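You operate a simulated robot arm through the tools that you are given. There is no shell and no other tool. Be economical: measure what you need, move in short steps, check, and stop when the job is done.

Carry out the task below with a simulated robot arm. There is one attempt and no reset: what you move stays moved.

TASK
Put the brass block marked "26" from the top of the green press cabinet on the blue wheel and the brass block that says "29" on the red wheel.
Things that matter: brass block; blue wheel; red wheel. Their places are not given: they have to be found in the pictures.

It is judged by the outcome, as a careful person would: the job done as asked, and still so three seconds after it is handed in. It fails if anything else is knocked over, pushed out of place, dropped, spilled or broken.

THE ROBOT
A 6-joint arm with a two-finger parallel gripper, fixed in place. Base frame: the origin is at the foot of the arm, x ahead of it, y to its left, z up; the work surface is at about z = 0. Lengths are in mm, angles in rad, forces in N, time in s.
With the tool pointing down near the work surface it reaches from about 160 to 420 mm from the base axis. Its first joint turns from -1.152 to 1.152 rad. Payload 1.57 kg.
Tool frame: the origin (TCP) lies between the finger pads and is the grasp point; the fingertips stand 30 mm ahead of it; z points along the fingers, y is the line along which they close. The gripper opens to 80 mm. The fingers are 17 mm wide and 12 mm thick; the gripper's body (40 by 82 mm) begins 80 mm behind the TCP.
Orientation is that of the tool frame in the base frame, as a unit quaternion [w, x, y, z]. With the fingers straight down and closing along the base's y, the tool's x points along the base's -x, its y along +y and its z along -z.

THE INTERFACE
- The arm moves only by the tool play_rows. Its arguments are lists of equal length, an entry for each row: "rot": the turn, a rotation vector about the tool's x, y, z in rad, a list of three; "translation": the shift along the tool's x, y, z in mm, a list of three; "hand": the closure, from 0 (fully open) to 1 (shut). In form: {"rot": [[rx, ry, rz], ...], "translation": [[x, y, z], ...], "hand": [hand, ...]}. A call has 1 to 10 rows; each row shifts and turns the commanded pose from where the row before left it, along the tool's axes as they then stand. A row lasts 0.2 s, in which the tool goes at most 50 mm and 0.15 rad; a call with a longer step from one row to the next is refused whole, and so is a gripper value outside its range. A pose out of reach is approached as far as the arm can. The call stops where the force on the tool passes 40 N (or 10 N more than at its start, if that is more) or the arm is blocked; 0.2 s more then pass. The fingers move at their own pace (about 153 mm/s each) and stop on an object; they squeeze with about 43 N. The grip force told is the motor's: it shows also when the fingers shut on nothing. Time passes only in rows, and 0.2 s behind the last, so rows that do not move let the fingers close. It gives the time, the measured TCP pose, the force on the tool (base axes), the opening and the grip force at its end, in the units of the frame above (readings bear some noise).
- Cameras (640 x 400 px; columns grow to the right, rows downward): "scene" is fixed at [44.4, -332.7, 412.2]; the picture's right is [0.78, -0.62, 0.00], its down [-0.41, -0.52, -0.75] and it looks along [0.47, 0.58, -0.66] (base axes); focal length 260 px, centre (320, 200). "wrist" rides on the gripper at [-32, 0, -78] in the tool frame; the picture's right is [0.00, -1.00, 0.00], its down [0.97, 0.00, -0.24] and it looks along [0.24, 0.00, 0.97] (tool axes); focal length 218 px, centre (320, 200).
- camera(camera): a new picture of that camera. No time passes.
- point_at(camera, pixels): for up to 12 pixels [column, row] of the newest picture of that camera ("zoom" is the newest enlarged one), the place [x, y, z] in the base frame of the surface seen there, good to about 2 mm, but the place of the scene camera against the robot may be out by one fixed shift of up to 12 mm in any direction. No time passes.
- inspect(camera, box): a new picture of the part [left, top, right, bottom] of that camera's present view, enlarged. No time passes.
- sign_off(): hands the job in; it is judged then, once.

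Work in short steps. Measure before you move; look again where a grasp or a placing could have gone wrong, and mend it. You have 60 turns and 20 pictures in all, the two below and enlarged ones among them. Open the gripper and draw the arm clear of the work before you hand the job in, unless the task says otherwise; then end with one line.

The tools are called after ">>>" by a JSON object that holds its "op" and its "data". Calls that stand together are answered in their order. play_rows: Moves the arm, as the interface text tells. Its arguments: {"type":"object","properties":{"rot":{"type":"array"},"translation":{"type":"array"},"hand":{"type":"array"}},"required":["rot","translation","hand"]} The other tools are called the same way: camera (camera) takes a picture; point_at (camera, pixels) gives the place of the surface under pixels of a picture; inspect (camera, box) takes an enlarged picture of a part of a camera's view; sign_off () hands the job in.

At the start:

```text
time_s: 0.0
position: [245.3, -136.2, 212.5]
orientation: [0.001, 0.001, 1.0, 0.0]
contact_force: [0.6, -0.5, -0.4]
finger_gap: 80.1
grasp_force: 0.2
```

scene: 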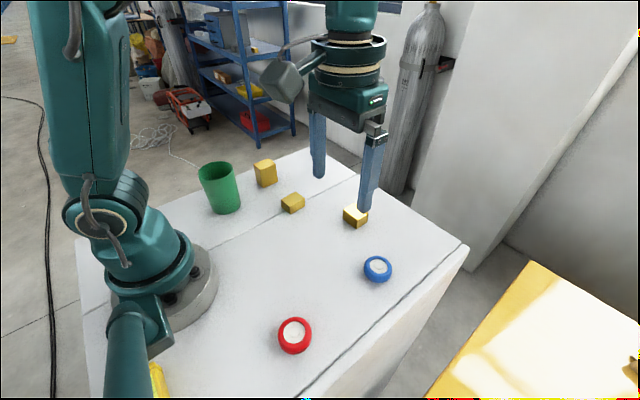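
wrist: 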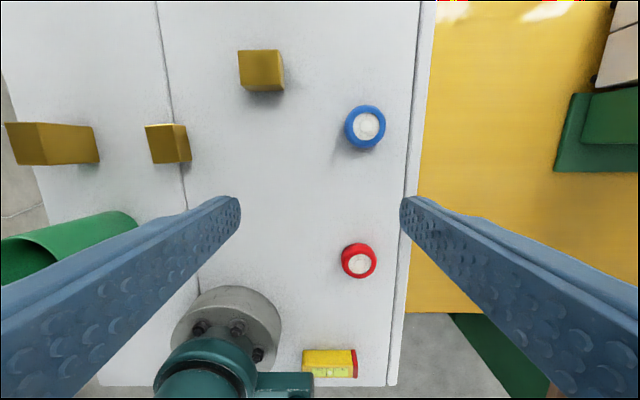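

The pictures show three brass blocks, near scene pixels (265,173), (293,203) and (356,215), and two wheels. I'll enlarge both views to read the marks.

>>> {"op": "inspect", "data": {"camera": "scene", "box": [230, 140, 390, 240]}}

>>> {"op": "inspect", "data": {"camera": "wrist", "box": [0, 30, 300, 217]}}

```text
4.00 times, centred on (310, 190) of scene
```

zoom: 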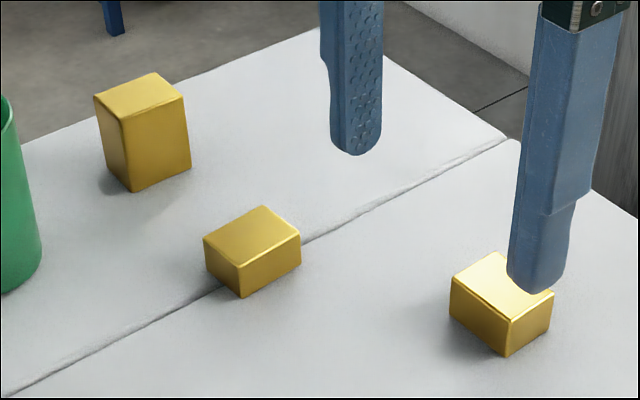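

```text
2.13 times, centred on (150, 124) of wrist
```

zoom: 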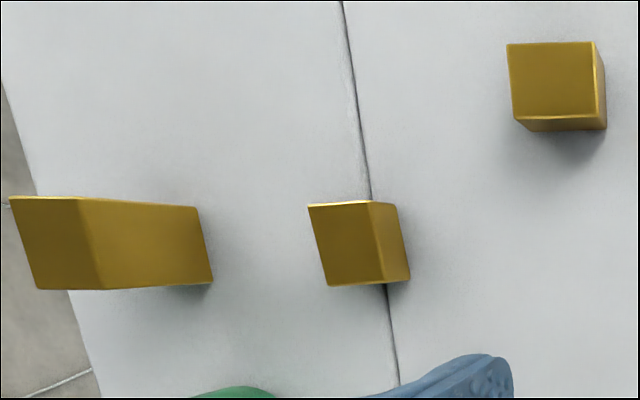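

No marks show on the faces seen so far: the tops, -x sides and -y sides. I'll measure where everything is before moving to see the far sides.

>>> {"op": "point_at", "data": {"camera": "wrist", "pixels": [[240, 52], [277, 51], [282, 88], [243, 86], [147, 127], [173, 126], [181, 162], [155, 162], [365, 126], [348, 126], [358, 262], [343, 262]]}}

>>> {"op": "point_at", "data": {"camera": "scene", "pixels": [[265, 163], [255, 177], [293, 198], [353, 208], [377, 267], [293, 335], [218, 165], [225, 210], [158, 380], [378, 280], [293, 352], [330, 230]]}}

>>> {"op": "point_at", "data": {"camera": "wrist", "pixels": [[8, 124], [38, 123], [50, 164], [18, 163], [100, 150], [330, 363], [355, 363], [90, 225], [125, 215], [365, 106], [365, 146], [358, 278]]}}

```text
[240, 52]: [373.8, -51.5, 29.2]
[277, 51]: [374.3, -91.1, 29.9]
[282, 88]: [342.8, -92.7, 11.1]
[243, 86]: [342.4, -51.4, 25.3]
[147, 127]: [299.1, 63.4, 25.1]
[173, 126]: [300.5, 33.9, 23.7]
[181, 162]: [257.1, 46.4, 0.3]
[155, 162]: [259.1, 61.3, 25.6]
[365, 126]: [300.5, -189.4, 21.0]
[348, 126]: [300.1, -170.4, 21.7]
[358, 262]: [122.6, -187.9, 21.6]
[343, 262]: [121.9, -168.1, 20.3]
```

```text
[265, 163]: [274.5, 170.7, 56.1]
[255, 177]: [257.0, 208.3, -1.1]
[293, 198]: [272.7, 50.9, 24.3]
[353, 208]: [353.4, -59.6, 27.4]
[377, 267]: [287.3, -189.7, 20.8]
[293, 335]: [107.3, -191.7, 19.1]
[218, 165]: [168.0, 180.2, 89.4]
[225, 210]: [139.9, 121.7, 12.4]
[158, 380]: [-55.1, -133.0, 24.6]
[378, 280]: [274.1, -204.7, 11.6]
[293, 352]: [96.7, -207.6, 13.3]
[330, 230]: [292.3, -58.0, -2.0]
```

```text
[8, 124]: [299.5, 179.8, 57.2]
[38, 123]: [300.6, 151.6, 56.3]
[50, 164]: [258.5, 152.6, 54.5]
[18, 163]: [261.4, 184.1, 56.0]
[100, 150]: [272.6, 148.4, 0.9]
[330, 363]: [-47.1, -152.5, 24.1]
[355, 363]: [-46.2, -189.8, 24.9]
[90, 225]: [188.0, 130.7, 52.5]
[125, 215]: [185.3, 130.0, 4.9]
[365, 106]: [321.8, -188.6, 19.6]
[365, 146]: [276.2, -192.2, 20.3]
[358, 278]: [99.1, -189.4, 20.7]
```

Blocks: A is about (358,-72), height 28. B is about (279,48), height 25. C is about (280,168), height 56. The wheels are at about (299,-190) and (121,-188), tops at z≈20. I'll move up and outward, then tilt the camera back toward the base to see the +x faces.

>>> {"op": "play_rows", "data": {"rot": [[0, 0, 0], [0, 0, 0], [0, 0, 0], [0, 0, 0], [0, 0, 0], [0, 0.15, 0], [0, 0.15, 0], [0, 0.15, 0], [0, 0.15, 0]], "translation": [[-22, 38, -5], [-22, 38, -5], [-22, 38, -5], [-22, 38, -5], [-22, 38, -5], [0, 0, 0], [0, 0, 0], [0, 0, 0], [0, 0, 0]], "hand": [0, 0, 0, 0, 0, 0, 0, 0, 0]}}

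>>> {"op": "camera", "data": {"camera": "wrist"}}

```text
time_s: 2.0
position: [249.6, 38.1, 162.0]
orientation: [-0.295, 0.0, 0.955, 0.0]
contact_force: [1.0, 0.6, -0.3]
finger_gap: 79.9
grasp_force: 0.1
out of reach, approached as far as the arm can: row 5, 6, 7, 8, 9
```

```text
15 pictures are left
```

wrist: 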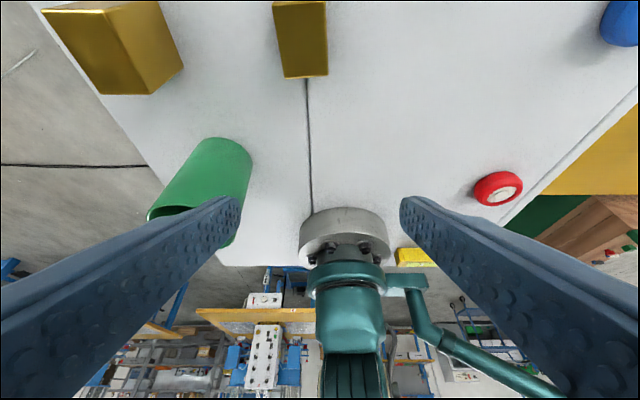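

The reach limit clipped that pose. I'll undo the tilt and check where the commanded pose now stands.

>>> {"op": "play_rows", "data": {"rot": [[0, -0.15, 0], [0, -0.15, 0], [0, -0.15, 0], [0, -0.15, 0], [0, 0, -0.15], [0, 0, -0.15], [0, 0, -0.15], [0, 0, -0.15], [0, 0, -0.15]], "translation": [[0, 0, 0], [0, 0, 0], [0, 0, 0], [0, 0, 0], [0, 0, 0], [0, 0, 0], [0, 0, 0], [0, 0, 0], [0, 0, 0]], "hand": [0, 0, 0, 0, 0, 0, 0, 0, 0]}}

```text
time_s: 4.0
position: [252.5, 38.7, 163.0]
orientation: [0.002, -0.366, 0.93, -0.001]
contact_force: [-0.5, 0.4, 0.3]
finger_gap: 80.3
grasp_force: 0.0
```

The commanded pose follows the measured one. I'll move to a vantage over the (+x,+y) corner of the blocks, yawed 45°, and tilt.

>>> {"op": "play_rows", "data": {"rot": [[0, 0, 0], [0, 0, 0], [0, 0.15, 0], [0, 0.15, 0], [0, 0.15, 0]], "translation": [[-33, 0, 16], [-33, 0, 16], [0, 0, 0], [0, 0, 0], [0, 0, 0]], "hand": [0, 0, 0, 0, 0]}}

>>> {"op": "camera", "data": {"camera": "wrist"}}

```text
time_s: 5.2
position: [300.9, 82.6, 130.8]
orientation: [-0.207, -0.356, 0.907, -0.083]
contact_force: [-0.3, -0.3, 0.0]
finger_gap: 79.8
grasp_force: 0.1
```

```text
14 pictures are left
```

wrist: 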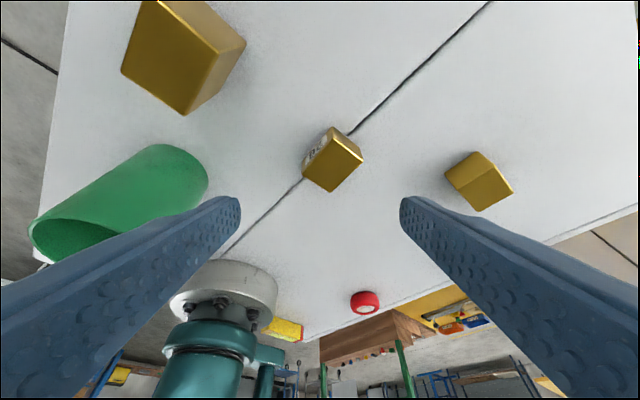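

Block B carries a mark on its +y face, around (315,147). I'll enlarge it.

>>> {"op": "inspect", "data": {"camera": "wrist", "box": [280, 110, 376, 170]}}

```text
6.67 times, centred on (328, 140) of wrist
```

zoom: 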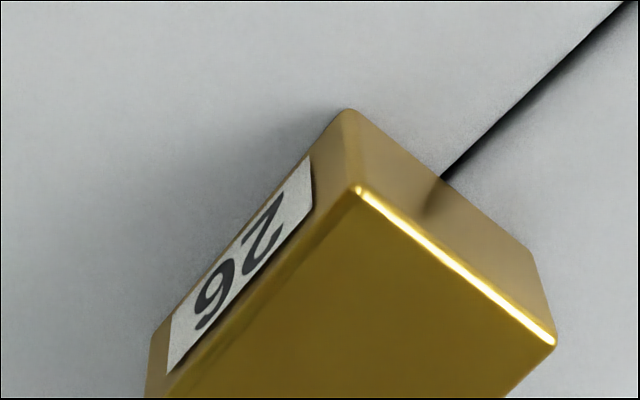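

Block B is "26". Next I'll check A and C in the same view.

>>> {"op": "inspect", "data": {"camera": "wrist", "box": [430, 140, 526, 220]}}

>>> {"op": "inspect", "data": {"camera": "wrist", "box": [100, 0, 260, 120]}}

```text
5.00 times, centred on (478, 180) of wrist
```

zoom: 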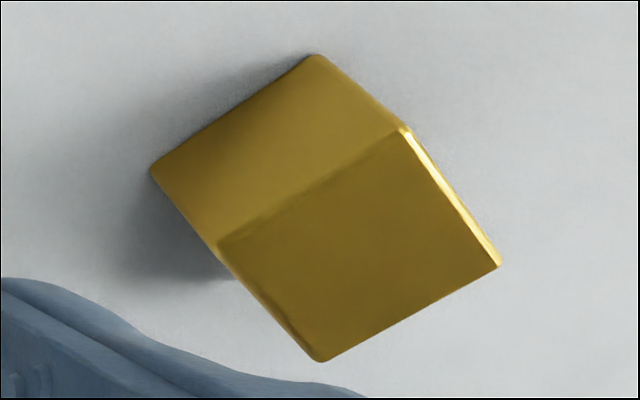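

```text
3.33 times, centred on (180, 60) of wrist
```

zoom: 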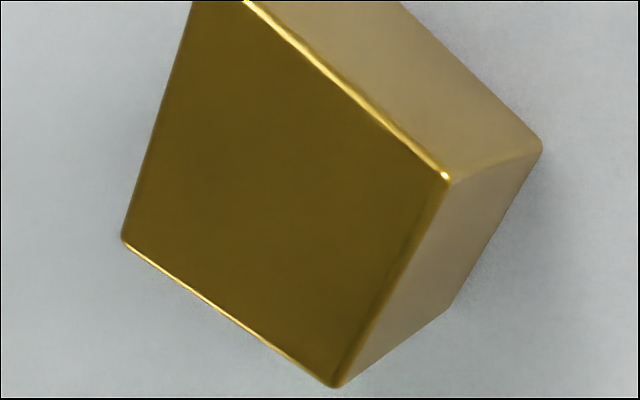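

Neither shows a mark in view. C's +y face and A's +x face are still unseen. I'll look at C's +y face next, starting with untilting and yawing to 90°.

>>> {"op": "play_rows", "data": {"rot": [[0, -0.15, 0], [0, -0.15, 0], [0, -0.15, 0], [0, 0, -0.15], [0, 0, -0.15], [0, 0, -0.15], [0, 0, -0.15], [0, 0, -0.15]], "translation": [[0, 0, 0], [0, 0, 0], [0, 0, 0], [0, 0, -4], [0, 0, -4], [0, 0, -4], [0, 0, -4], [0, 0, -4]], "hand": [0, 0, 0, 0, 0, 0, 0, 0]}}

>>> {"op": "play_rows", "data": {"rot": [[0, 0, 0], [0, 0, 0], [0, 0, 0], [0, 0.15, 0], [0, 0.15, 0], [0, 0.15, 0]], "translation": [[-37, 10, 0], [-37, 10, 0], [-37, 10, 0], [0, 0, 0], [0, 0, 0], [0, 0, 0]], "hand": [0, 0, 0, 0, 0, 0]}}

>>> {"op": "camera", "data": {"camera": "wrist"}}

```text
time_s: 7.0
position: [299.8, 82.4, 152.0]
orientation: [0.002, -0.682, 0.731, -0.001]
contact_force: [-0.9, 0.6, 0.2]
finger_gap: 79.9
grasp_force: 0.0
```

```text
time_s: 8.4
position: [275.5, 194.4, 150.0]
orientation: [-0.162, -0.663, 0.714, -0.154]
contact_force: [-0.8, -0.2, 0.4]
finger_gap: 80.1
grasp_force: 0.1
```

```text
10 pictures are left
```

wrist: 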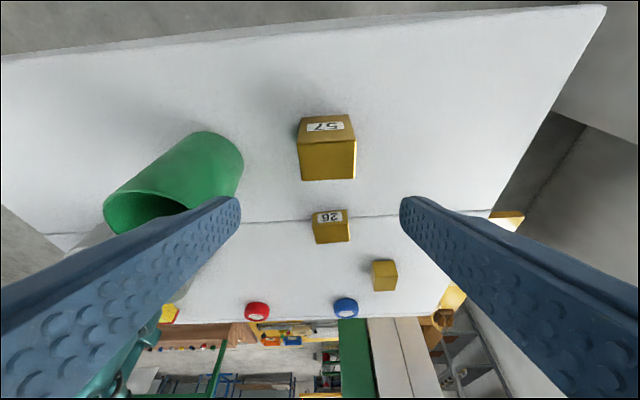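

C reads "57", so it is the distractor and A should be "29". I'll confirm that later. Next I untilt, yaw back to 0 and go above B.

>>> {"op": "play_rows", "data": {"rot": [[0, -0.15, 0], [0, -0.15, 0], [0, -0.15, 0], [0, 0, 0.15], [0, 0, 0.15], [0, 0, 0.15], [0, 0, 0.15], [0, 0, 0.15], [0, 0, 0.15], [0, 0, 0.15]], "translation": [[0, 0, 0], [0, 0, 0], [0, 0, 0], [0, 0, 0], [0, 0, 0], [0, 0, 0], [0, 0, 0], [0, 0, 0], [0, 0, 0], [0, 0, 0]], "hand": [0, 0, 0, 0, 0, 0, 0, 0, 0, 0]}}

>>> {"op": "play_rows", "data": {"rot": [[0, 0, 0.15], [0, 0, 0.15], [0, 0, 0.15], [0, 0, 0], [0, 0, 0], [0, 0, 0], [0, 0, 0]], "translation": [[0, 0, 0], [0, 0, 0], [0, 0, 0], [-1, -36, 0], [-1, -36, 0], [-1, -36, 0], [-1, -36, 0]], "hand": [0, 0, 0, 0, 0, 0, 0]}}

```text
time_s: 10.6
position: [276.8, 195.2, 151.7]
orientation: [0.002, -0.221, 0.975, -0.001]
contact_force: [0.9, -0.5, 0.5]
finger_gap: 80.0
grasp_force: 0.2
```

```text
time_s: 12.2
position: [281.1, 48.4, 150.6]
orientation: [0.002, 0.001, 1.0, 0.0]
contact_force: [-0.5, 1.0, -0.6]
finger_gap: 80.0
grasp_force: 0.0
```

I'm above B at (281,48), aligned. I descend to z≈36 and close.

>>> {"op": "play_rows", "data": {"rot": [[0, 0, 0], [0, 0, 0], [0, 0, 0], [0, 0, 0], [0, 0, 0], [0, 0, 0], [0, 0, 0]], "translation": [[0, 0, 35], [0, 0, 35], [0, 0, 25], [0, 0, 20], [0, 0, 0], [0, 0, 0], [0, 0, 0]], "hand": [0, 0, 0, 0, 1, 1, 1]}}

```text
time_s: 13.8
position: [281.2, 51.2, 37.7]
orientation: [0.0, 0.001, 1.0, 0.0]
contact_force: [-0.4, 0.1, -0.6]
finger_gap: 35.0
grasp_force: 42.1
```

Gripped, with a gap of 35. I lift and carry it above the blue wheel at (299,-190).

>>> {"op": "play_rows", "data": {"rot": [[0, 0, 0], [0, 0, 0], [0, 0, 0], [0, 0, 0], [0, 0, 0], [0, 0, 0], [0, 0, 0], [0, 0, 0], [0, 0, 0], [0, 0, 0]], "translation": [[0, 0, -30], [0, 0, -35], [0, 0, -25], [-3, -40, 0], [-3, -40, 0], [-3, -40, 0], [-3, -40, 0], [-3, -40, 0], [-3, -40, 0], [0, 0, 0]], "hand": [1, 1, 1, 1, 1, 1, 1, 1, 1, 1]}}

>>> {"op": "camera", "data": {"camera": "wrist"}}

```text
time_s: 16.0
position: [297.9, -190.7, 125.4]
orientation: [0.001, 0.001, 1.0, 0.0]
contact_force: [0.3, 0.1, 0.3]
finger_gap: 0.0
grasp_force: 21.7
```

```text
9 pictures are left
```

wrist: 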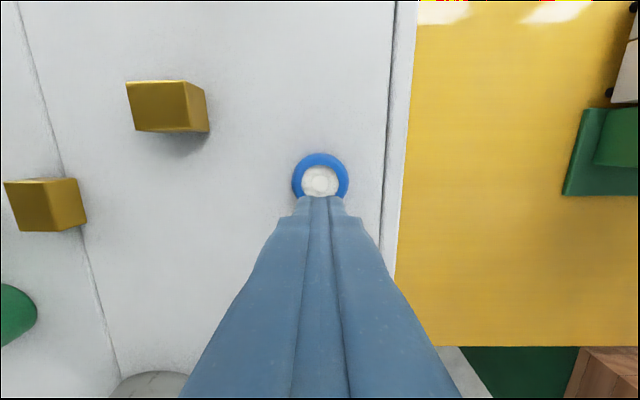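

The grip slipped: the gap is 0 and B is still on the table near (40,200). I'll measure B as it stands now, and the wheel.

>>> {"op": "point_at", "data": {"camera": "wrist", "pixels": [[6, 186], [43, 182], [53, 228], [18, 230], [74, 181], [84, 222], [320, 157], [300, 182], [340, 182], [128, 84], [183, 84], [191, 128]]}}

>>> {"op": "inspect", "data": {"camera": "scene", "box": [240, 140, 400, 240]}}

```text
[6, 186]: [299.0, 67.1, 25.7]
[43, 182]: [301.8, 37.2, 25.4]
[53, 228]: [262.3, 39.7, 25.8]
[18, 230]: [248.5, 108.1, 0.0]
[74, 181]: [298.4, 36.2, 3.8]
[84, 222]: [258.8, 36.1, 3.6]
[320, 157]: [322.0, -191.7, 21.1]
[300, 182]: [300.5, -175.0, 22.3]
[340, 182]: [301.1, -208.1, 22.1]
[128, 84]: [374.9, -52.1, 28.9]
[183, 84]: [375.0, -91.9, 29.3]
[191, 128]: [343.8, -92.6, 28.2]
```

```text
4.00 times, centred on (320, 190) of scene
```

zoom: 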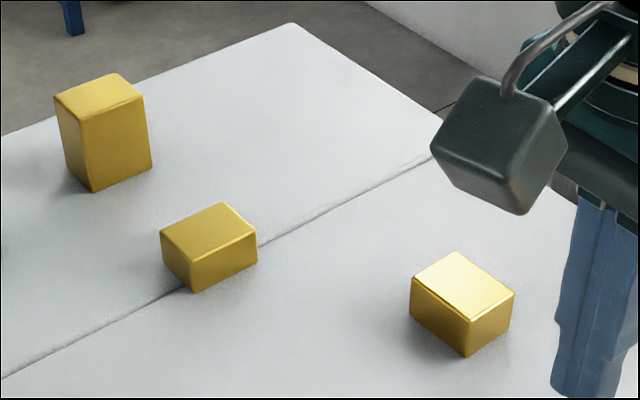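

B now sits at about (280,51.5), upright, about 31 wide. I'll regrip with the fingertips near the table and lift gently, first returning above it with the hand open.

>>> {"op": "play_rows", "data": {"rot": [[0, 0, 0], [0, 0, 0], [0, 0, 0], [0, 0, 0], [0, 0, 0], [0, 0, 0], [0, 0, 0]], "translation": [[3, 40.5, 0], [3, 40.5, 0], [3, 40.5, 0], [3, 40.5, 0], [3, 40, 0], [3, 40, 0], [0, 0, 0]], "hand": [0, 0, 0, 0, 0, 0, 0]}}

>>> {"op": "play_rows", "data": {"rot": [[0, 0, 0], [0, 0, 0], [0, 0, 0], [0, 0, 0], [0, 0, 0]], "translation": [[0, 0, 35], [0, 0, 30], [0, 0, 16], [0, 0, 8], [0, 0, 0]], "hand": [0, 0, 0, 0, 0]}}

```text
time_s: 17.6
position: [282.2, 53.8, 122.9]
orientation: [0.002, 0.0, 1.0, 0.0]
contact_force: [-0.5, -0.4, 0.1]
finger_gap: 80.1
grasp_force: 0.1
```

```text
time_s: 18.8
position: [284.3, 54.3, 36.4]
orientation: [0.001, 0.0, 1.0, -0.001]
contact_force: [-0.5, -0.2, -0.5]
finger_gap: 80.1
grasp_force: 0.0
```

I'm at z 36.4. I correct x and y, go down 4 more and close.

>>> {"op": "play_rows", "data": {"rot": [[0, 0, 0], [0, 0, 0], [0, 0, 0], [0, 0, 0], [0, 0, 0], [0, 0, 0]], "translation": [[3, -2.5, 2], [0, 0, 2.5], [0, 0, 0], [0, 0, 0], [0, 0, 0], [0, 0, 0]], "hand": [0, 0, 1, 1, 1, 1]}}

>>> {"op": "play_rows", "data": {"rot": [[0, 0, 0], [0, 0, 0], [0, 0, 0], [0, 0, 0]], "translation": [[0, 0, -2], [0, 0, -4], [0, 0, -4], [0, 0, 0]], "hand": [1, 1, 1, 1]}}

```text
time_s: 20.2
position: [278.9, 51.5, 31.6]
orientation: [0.002, 0.001, 1.0, 0.0]
contact_force: [0.4, 1.1, 1.9]
finger_gap: 34.4
grasp_force: 41.6
```

```text
time_s: 21.2
position: [279.0, 51.7, 41.8]
orientation: [0.002, 0.001, 1.0, 0.0]
contact_force: [0.1, -0.2, -3.2]
finger_gap: 34.5
grasp_force: 41.3
```

The force of -3.2 N in z shows the block is held. I continue lifting in small steps and check.

>>> {"op": "play_rows", "data": {"rot": [[0, 0, 0], [0, 0, 0], [0, 0, 0], [0, 0, 0], [0, 0, 0], [0, 0, 0]], "translation": [[0, 0, -6], [0, 0, -10], [0, 0, -12], [0, 0, -12], [0, 0, -8], [0, 0, 0]], "hand": [1, 1, 1, 1, 1, 1]}}

```text
time_s: 22.6
position: [279.1, 51.7, 89.6]
orientation: [0.001, 0.001, 1.0, 0.0]
contact_force: [0.1, -0.1, -3.9]
finger_gap: 34.6
grasp_force: 42.1
```

Still held (-3.9 N). I carry it toward the blue wheel with a gentle ramp.

>>> {"op": "play_rows", "data": {"rot": [[0, 0, 0], [0, 0, 0], [0, 0, 0], [0, 0, 0], [0, 0, 0], [0, 0, 0], [0, 0, 0], [0, 0, 0], [0, 0, 0], [0, 0, 0]], "translation": [[-2, -10, 0], [-2, -20, 0], [-2, -25, 0], [-2, -25, 0], [-2, -25, 0], [-2, -25, 0], [-2, -25, 0], [-2, -25, 0], [-2, -20, 0], [-2, -10, 0]], "hand": [1, 1, 1, 1, 1, 1, 1, 1, 1, 1]}}

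>>> {"op": "play_rows", "data": {"rot": [[0, 0, 0], [0, 0, 0], [0, 0, 0], [0, 0, 0]], "translation": [[0, -10, 0], [0, -12, 0], [0, -10, 0], [0, 0, 0]], "hand": [1, 1, 1, 1]}}

>>> {"op": "camera", "data": {"camera": "scene"}}

```text
time_s: 24.8
position: [297.9, -159.0, 91.3]
orientation: [0.001, 0.001, 1.0, 0.0]
contact_force: [-0.3, -0.2, -3.3]
finger_gap: 34.3
grasp_force: 42.0
```

```text
time_s: 25.8
position: [296.5, -191.4, 89.6]
orientation: [0.002, 0.001, 1.0, 0.0]
contact_force: [0.0, -0.1, -3.5]
finger_gap: 34.3
grasp_force: 41.6
```

```text
7 pictures are left
```

scene: 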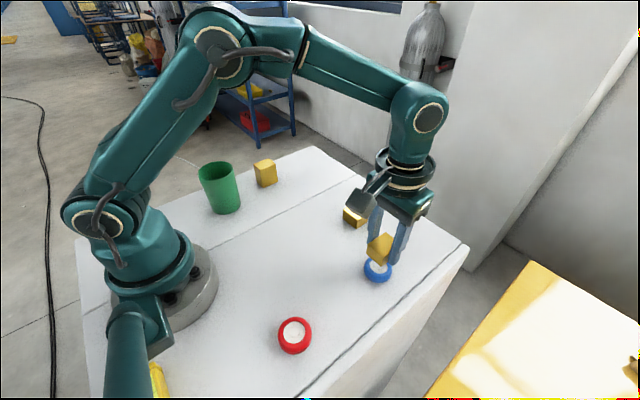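

The block hangs in the gripper above the blue wheel. I'll enlarge the view to check whether it has tilted.

>>> {"op": "inspect", "data": {"camera": "scene", "box": [330, 200, 442, 290]}}

>>> {"op": "point_at", "data": {"camera": "scene", "pixels": [[382, 240], [378, 264], [374, 240], [390, 247], [389, 262]]}}

```text
4.44 times, centred on (386, 245) of scene
```

zoom: 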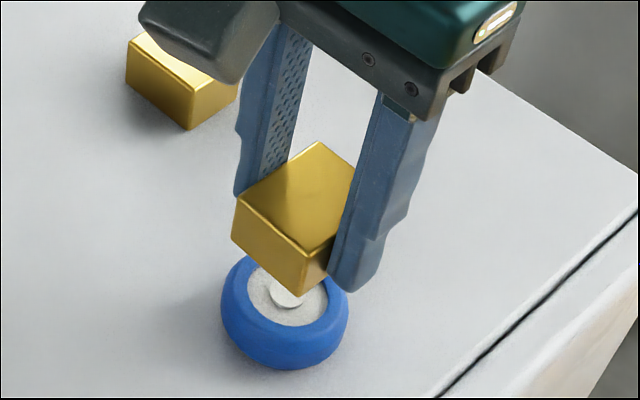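

```text
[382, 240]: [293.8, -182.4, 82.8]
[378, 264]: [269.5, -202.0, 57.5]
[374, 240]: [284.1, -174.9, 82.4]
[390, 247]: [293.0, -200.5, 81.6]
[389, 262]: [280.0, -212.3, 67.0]
```

The block is level with its bottom at z≈58, and the wheel top is at ~22. I lower to just above the wheel.

>>> {"op": "play_rows", "data": {"rot": [[0, 0, 0], [0, 0, 0], [0, 0, 0], [0, 0, 0], [0, 0, 0]], "translation": [[-2, 1, 8], [0, 0, 10], [0, 0, 10], [0, 0, 5], [0, 0, 0]], "hand": [1, 1, 1, 1, 1]}}

>>> {"op": "play_rows", "data": {"rot": [[0, 0, 0], [0, 0, 0], [0, 0, 0]], "translation": [[0, 0, 1], [0, 0, 1], [0, 0, 0]], "hand": [1, 1, 1]}}

```text
time_s: 27.0
position: [301.3, -190.9, 57.5]
orientation: [0.002, 0.001, 1.0, 0.001]
contact_force: [-1.1, 0.0, -3.8]
finger_gap: 34.2
grasp_force: 42.0
```

```text
time_s: 27.8
position: [300.5, -190.6, 55.5]
orientation: [0.002, 0.001, 1.0, 0.0]
contact_force: [-0.4, 0.2, -3.6]
finger_gap: 34.3
grasp_force: 41.7
```

>>> {"op": "play_rows", "data": {"rot": [[0, 0, 0], [0, 0, 0], [0, 0, 0]], "translation": [[0, 0, 1], [0, 0, 0.7], [0, 0, 0]], "hand": [1, 1, 1]}}

```text
time_s: 28.6
position: [300.3, -189.7, 53.8]
orientation: [0.002, 0.0, 1.0, -0.001]
contact_force: [-1.6, -0.6, 5.2]
finger_gap: 34.3
grasp_force: 42.0
```

Contact shows as a force of +5 N. I release and draw straight up.

>>> {"op": "play_rows", "data": {"rot": [[0, 0, 0], [0, 0, 0], [0, 0, 0], [0, 0, 0], [0, 0, 0], [0, 0, 0], [0, 0, 0]], "translation": [[0, 0, 0], [0, 0, 0], [0, 0, -5], [0, 0, -20], [0, 0, -30], [0, 0, -30], [0, 0, 0]], "hand": [0.5, 0.3, 0.2, 0.1, 0, 0, 0]}}

>>> {"op": "camera", "data": {"camera": "wrist"}}

```text
time_s: 30.2
position: [299.4, -188.5, 140.9]
orientation: [0.002, 0.0, 1.0, 0.0]
contact_force: [0.8, 0.2, 0.0]
finger_gap: 80.2
grasp_force: 0.1
```

```text
5 pictures are left
```

wrist: 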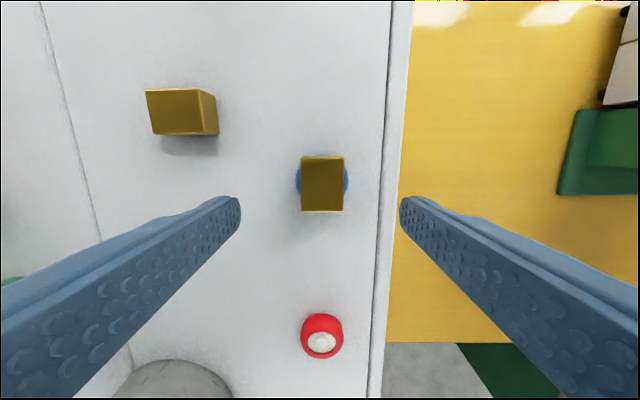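

"26" sits on the blue wheel at (322,183). Next I go above block A at (359,-72), aligned the same way, and descend.

>>> {"op": "play_rows", "data": {"rot": [[0, 0, 0], [0, 0, 0], [0, 0, 0], [0, 0, 0], [0, 0, 0]], "translation": [[-15, 29, 0], [-15, 29, 0], [-15, 29, 0], [-15, 29.5, 0], [0, 0, 0]], "hand": [0, 0, 0, 0, 0]}}

>>> {"op": "point_at", "data": {"camera": "wrist", "pixels": [[304, 159], [340, 159], [340, 208], [304, 208], [322, 342], [306, 342], [338, 342], [322, 318], [322, 354]]}}

```text
time_s: 31.4
position: [357.3, -72.1, 138.6]
orientation: [0.002, 0.001, 1.0, 0.001]
contact_force: [-0.2, 0.1, -0.1]
finger_gap: 80.2
grasp_force: 0.1
```

```text
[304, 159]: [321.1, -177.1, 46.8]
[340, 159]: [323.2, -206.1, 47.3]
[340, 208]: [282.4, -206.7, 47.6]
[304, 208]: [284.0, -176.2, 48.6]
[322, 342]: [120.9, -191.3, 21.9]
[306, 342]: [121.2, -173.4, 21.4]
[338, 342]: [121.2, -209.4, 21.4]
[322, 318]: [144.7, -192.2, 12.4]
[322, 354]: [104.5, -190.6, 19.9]
```

B is centred on the wheel, level with its top at 47. I descend on A to z≈32, then close and lift slightly.

>>> {"op": "play_rows", "data": {"rot": [[0, 0, 0], [0, 0, 0], [0, 0, 0], [0, 0, 0], [0, 0, 0], [0, 0, 0]], "translation": [[-1.5, 0, 30], [0, 0, 35], [0, 0, 22], [0, 0, 12], [0, 0, 4], [0, 0, 0]], "hand": [0, 0, 0, 0, 0, 0]}}

```text
time_s: 32.8
position: [360.0, -74.7, 35.6]
orientation: [0.001, 0.0, 1.0, 0.0]
contact_force: [0.3, 0.1, 0.7]
finger_gap: 80.3
grasp_force: 0.1
```

>>> {"op": "play_rows", "data": {"rot": [[0, 0, 0], [0, 0, 0], [0, 0, 0], [0, 0, 0], [0, 0, 0], [0, 0, 0]], "translation": [[1, 2, 2], [0, 0, 1.5], [0, 0, 0], [0, 0, 0], [0, 0, 0], [0, 0, 0]], "hand": [0, 0, 1, 1, 1, 1]}}

>>> {"op": "play_rows", "data": {"rot": [[0, 0, 0], [0, 0, 0], [0, 0, 0], [0, 0, 0], [0, 0, 0], [0, 0, 0], [0, 0, 0], [0, 0, 0]], "translation": [[0, 0, -2], [0, 0, -4], [0, 0, -6], [0, 0, -10], [0, 0, -12], [0, 0, -14], [0, 0, -10], [0, 0, 0]], "hand": [1, 1, 1, 1, 1, 1, 1, 1]}}

>>> {"op": "inspect", "data": {"camera": "wrist", "box": [240, 120, 400, 220]}}

```text
time_s: 34.2
position: [360.1, -72.8, 30.5]
orientation: [0.002, 0.002, 1.0, 0.0]
contact_force: [0.4, 1.0, 1.9]
finger_gap: 44.6
grasp_force: 43.2
```

```text
time_s: 36.0
position: [362.1, -72.3, 89.2]
orientation: [0.001, 0.0, 1.0, 0.0]
contact_force: [-0.3, 0.2, -3.9]
finger_gap: 44.5
grasp_force: 43.4
```

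```text
4.00 times, centred on (320, 170) of wrist
```

zoom: 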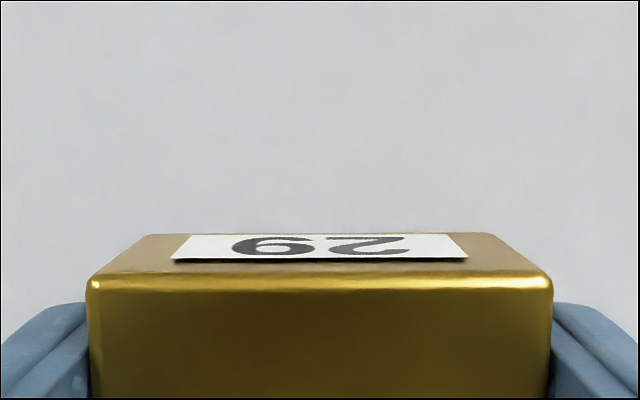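

The label reads "29" and the block is held (-3.9 N). I carry it gently in a straight line toward the red wheel at (121,-190).

>>> {"op": "play_rows", "data": {"rot": [[0, 0, 0], [0, 0, 0], [0, 0, 0], [0, 0, 0], [0, 0, 0], [0, 0, 0], [0, 0, 0], [0, 0, 0], [0, 0, 0], [0, 0, 0]], "translation": [[7.2, -3.5, -1], [14.4, -7.1, -2], [20.4, -10, -2], [20.4, -10, -2], [20.4, -10, -2], [20.4, -10, -2], [20.4, -10, 0], [20.4, -10, 0], [14.4, -7.1, 0], [7.2, -3.5, 0]], "hand": [1, 1, 1, 1, 1, 1, 1, 1, 1, 1]}}

>>> {"op": "play_rows", "data": {"rot": [[0, 0, 0], [0, 0, 0], [0, 0, 0], [0, 0, 0], [0, 0, 0], [0, 0, 0]], "translation": [[7.2, -3.5, 0], [16.8, -8.2, 0], [20.4, -10, 0], [18, -8.5, 0], [10, -6, 0], [0, 0, 0]], "hand": [1, 1, 1, 1, 1, 1]}}

```text
time_s: 38.2
position: [193.7, -152.5, 100.9]
orientation: [0.002, 0.001, 1.0, 0.0]
contact_force: [-0.1, 0.2, -4.7]
finger_gap: 44.3
grasp_force: 42.5
```

```text
time_s: 39.6
position: [120.9, -189.2, 99.4]
orientation: [0.002, 0.001, 1.0, 0.0]
contact_force: [0.6, 0.5, -3.9]
finger_gap: 44.4
grasp_force: 42.9
```

It's over the red wheel and still held. I lower to just above contact, expected at TCP z≈53.

>>> {"op": "play_rows", "data": {"rot": [[0, 0, 0], [0, 0, 0], [0, 0, 0], [0, 0, 0], [0, 0, 0], [0, 0, 0]], "translation": [[-1, -1, 8], [0, 0, 12], [0, 0, 12], [0, 0, 7], [0, 0, 3], [0, 0, 0]], "hand": [1, 1, 1, 1, 1, 1]}}

>>> {"op": "play_rows", "data": {"rot": [[0, 0, 0], [0, 0, 0], [0, 0, 0]], "translation": [[0, 0, 1], [0, 0, 1], [0, 0, 0]], "hand": [1, 1, 1]}}

```text
time_s: 41.0
position: [123.5, -189.7, 58.2]
orientation: [0.001, 0.001, 1.0, -0.001]
contact_force: [-0.6, -0.4, -4.0]
finger_gap: 44.6
grasp_force: 43.5
```

```text
time_s: 41.8
position: [123.6, -190.3, 57.4]
orientation: [0.001, 0.001, 1.0, 0.001]
contact_force: [0.2, 0.0, -4.3]
finger_gap: 44.7
grasp_force: 43.2
```

>>> {"op": "play_rows", "data": {"rot": [[0, 0, 0], [0, 0, 0], [0, 0, 0]], "translation": [[0.5, 0, 1], [0, 0, 1], [0, 0, 0]], "hand": [1, 1, 1]}}

>>> {"op": "play_rows", "data": {"rot": [[0, 0, 0], [0, 0, 0]], "translation": [[0, 0, 1], [0, 0, 0]], "hand": [1, 1]}}

```text
time_s: 42.6
position: [122.5, -190.8, 54.6]
orientation: [0.0, 0.001, 1.0, 0.0]
contact_force: [0.0, 0.2, -3.9]
finger_gap: 44.5
grasp_force: 43.2
```

```text
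time_s: 43.2
position: [124.4, -189.8, 53.4]
orientation: [0.002, 0.001, 1.0, 0.0]
contact_force: [1.0, -1.1, -2.3]
finger_gap: 44.5
grasp_force: 43.0
```

Contact is just beginning (-2.3 N). One more small step down, then I'll read the force.

>>> {"op": "play_rows", "data": {"rot": [[0, 0, 0], [0, 0, 0]], "translation": [[1, 0, 0.8], [0, 0, 0]], "hand": [1, 1]}}

```text
time_s: 43.8
position: [122.8, -190.0, 52.8]
orientation: [0.002, 0.0, 1.0, 0.0]
contact_force: [6.9, 10.2, 18.8]
finger_gap: 44.6
grasp_force: 43.0
```

Firm contact. I release and draw up.

>>> {"op": "play_rows", "data": {"rot": [[0, 0, 0], [0, 0, 0], [0, 0, 0], [0, 0, 0], [0, 0, 0], [0, 0, 0], [0, 0, 0]], "translation": [[0, 0, -0.5], [0, 0, 0], [0, 0, -5], [0, 0, -20], [0, 0, -30], [0, 0, -35], [0, 0, 0]], "hand": [0.38, 0.2, 0.1, 0, 0, 0, 0]}}

>>> {"op": "camera", "data": {"camera": "wrist"}}

```text
time_s: 45.4
position: [119.9, -190.3, 145.8]
orientation: [0.002, 0.001, 1.0, 0.001]
contact_force: [-0.4, 0.3, 0.2]
finger_gap: 80.0
grasp_force: 0.0
```

```text
3 pictures are left
```

wrist: 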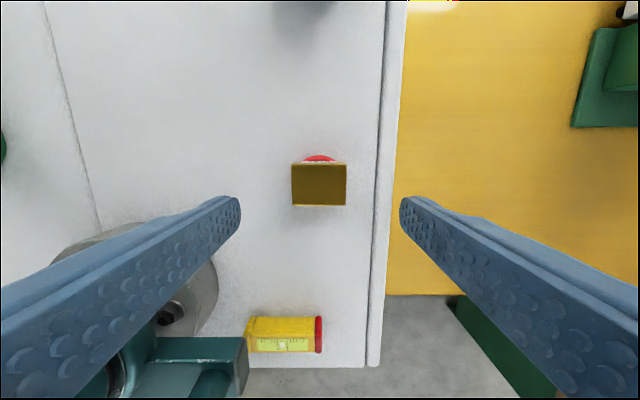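

"29" rests on the red wheel. I move up and away, then verify with the scene camera.

>>> {"op": "play_rows", "data": {"rot": [[0, 0, 0], [0, 0, 0], [0, 0, 0], [0, 0, 0], [0, 0, 0], [0, 0, 0]], "translation": [[0, 0, -30], [-20, 20, -30], [-30, 30, 0], [-30, 30, 0], [-30, 30, 0], [0, 0, 0]], "hand": [0, 0, 0, 0, 0, 0]}}

>>> {"op": "camera", "data": {"camera": "scene"}}

>>> {"op": "inspect", "data": {"camera": "scene", "box": [260, 220, 420, 370]}}

>>> {"op": "point_at", "data": {"camera": "wrist", "pixels": [[294, 166], [344, 166], [344, 203], [294, 203]]}}

```text
time_s: 46.8
position: [232.0, -78.4, 206.6]
orientation: [0.002, 0.001, 1.0, 0.0]
contact_force: [0.6, 0.1, -0.7]
finger_gap: 79.7
grasp_force: 0.1
```

```text
2 pictures are left
```

scene: 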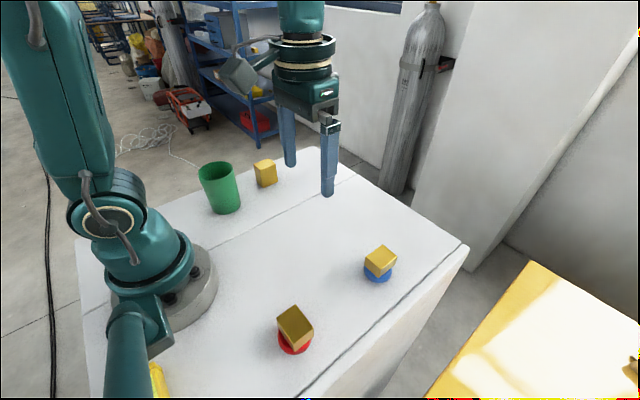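

```text
2.67 times, centred on (340, 295) of scene
```

zoom: 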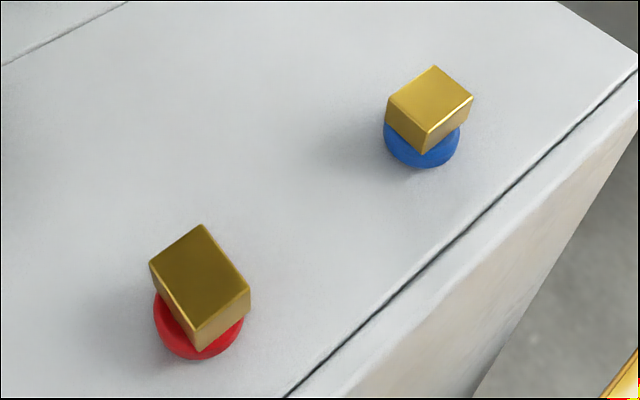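

```text
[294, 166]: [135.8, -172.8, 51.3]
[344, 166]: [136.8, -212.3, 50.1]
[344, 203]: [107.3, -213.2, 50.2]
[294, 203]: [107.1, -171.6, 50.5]
```

Before handing in, I'll check that both tops are level in the newest view.

>>> {"op": "point_at", "data": {"camera": "zoom", "pixels": [[203, 229], [155, 264], [243, 286], [197, 325], [434, 72], [392, 100], [466, 98], [425, 128], [170, 340], [440, 160]]}}

```text
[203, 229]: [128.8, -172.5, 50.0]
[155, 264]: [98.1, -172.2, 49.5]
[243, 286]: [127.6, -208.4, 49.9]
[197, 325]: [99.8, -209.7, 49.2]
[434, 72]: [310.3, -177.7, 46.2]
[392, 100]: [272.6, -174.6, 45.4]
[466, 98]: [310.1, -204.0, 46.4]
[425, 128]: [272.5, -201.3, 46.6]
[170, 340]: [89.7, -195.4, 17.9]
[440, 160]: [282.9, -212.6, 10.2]
```

Both blocks sit level on their wheels, and the arm is clear with the gripper open. I'm handing the job in.

>>> {"op": "sign_off", "data": {}}

```text
The job is handed in.
```

The brass block marked "26" is on the blue wheel and the one marked "29" is on the red wheel; the first grip on "26" slipped and nudged it about 3 mm, but nothing else was disturbed.
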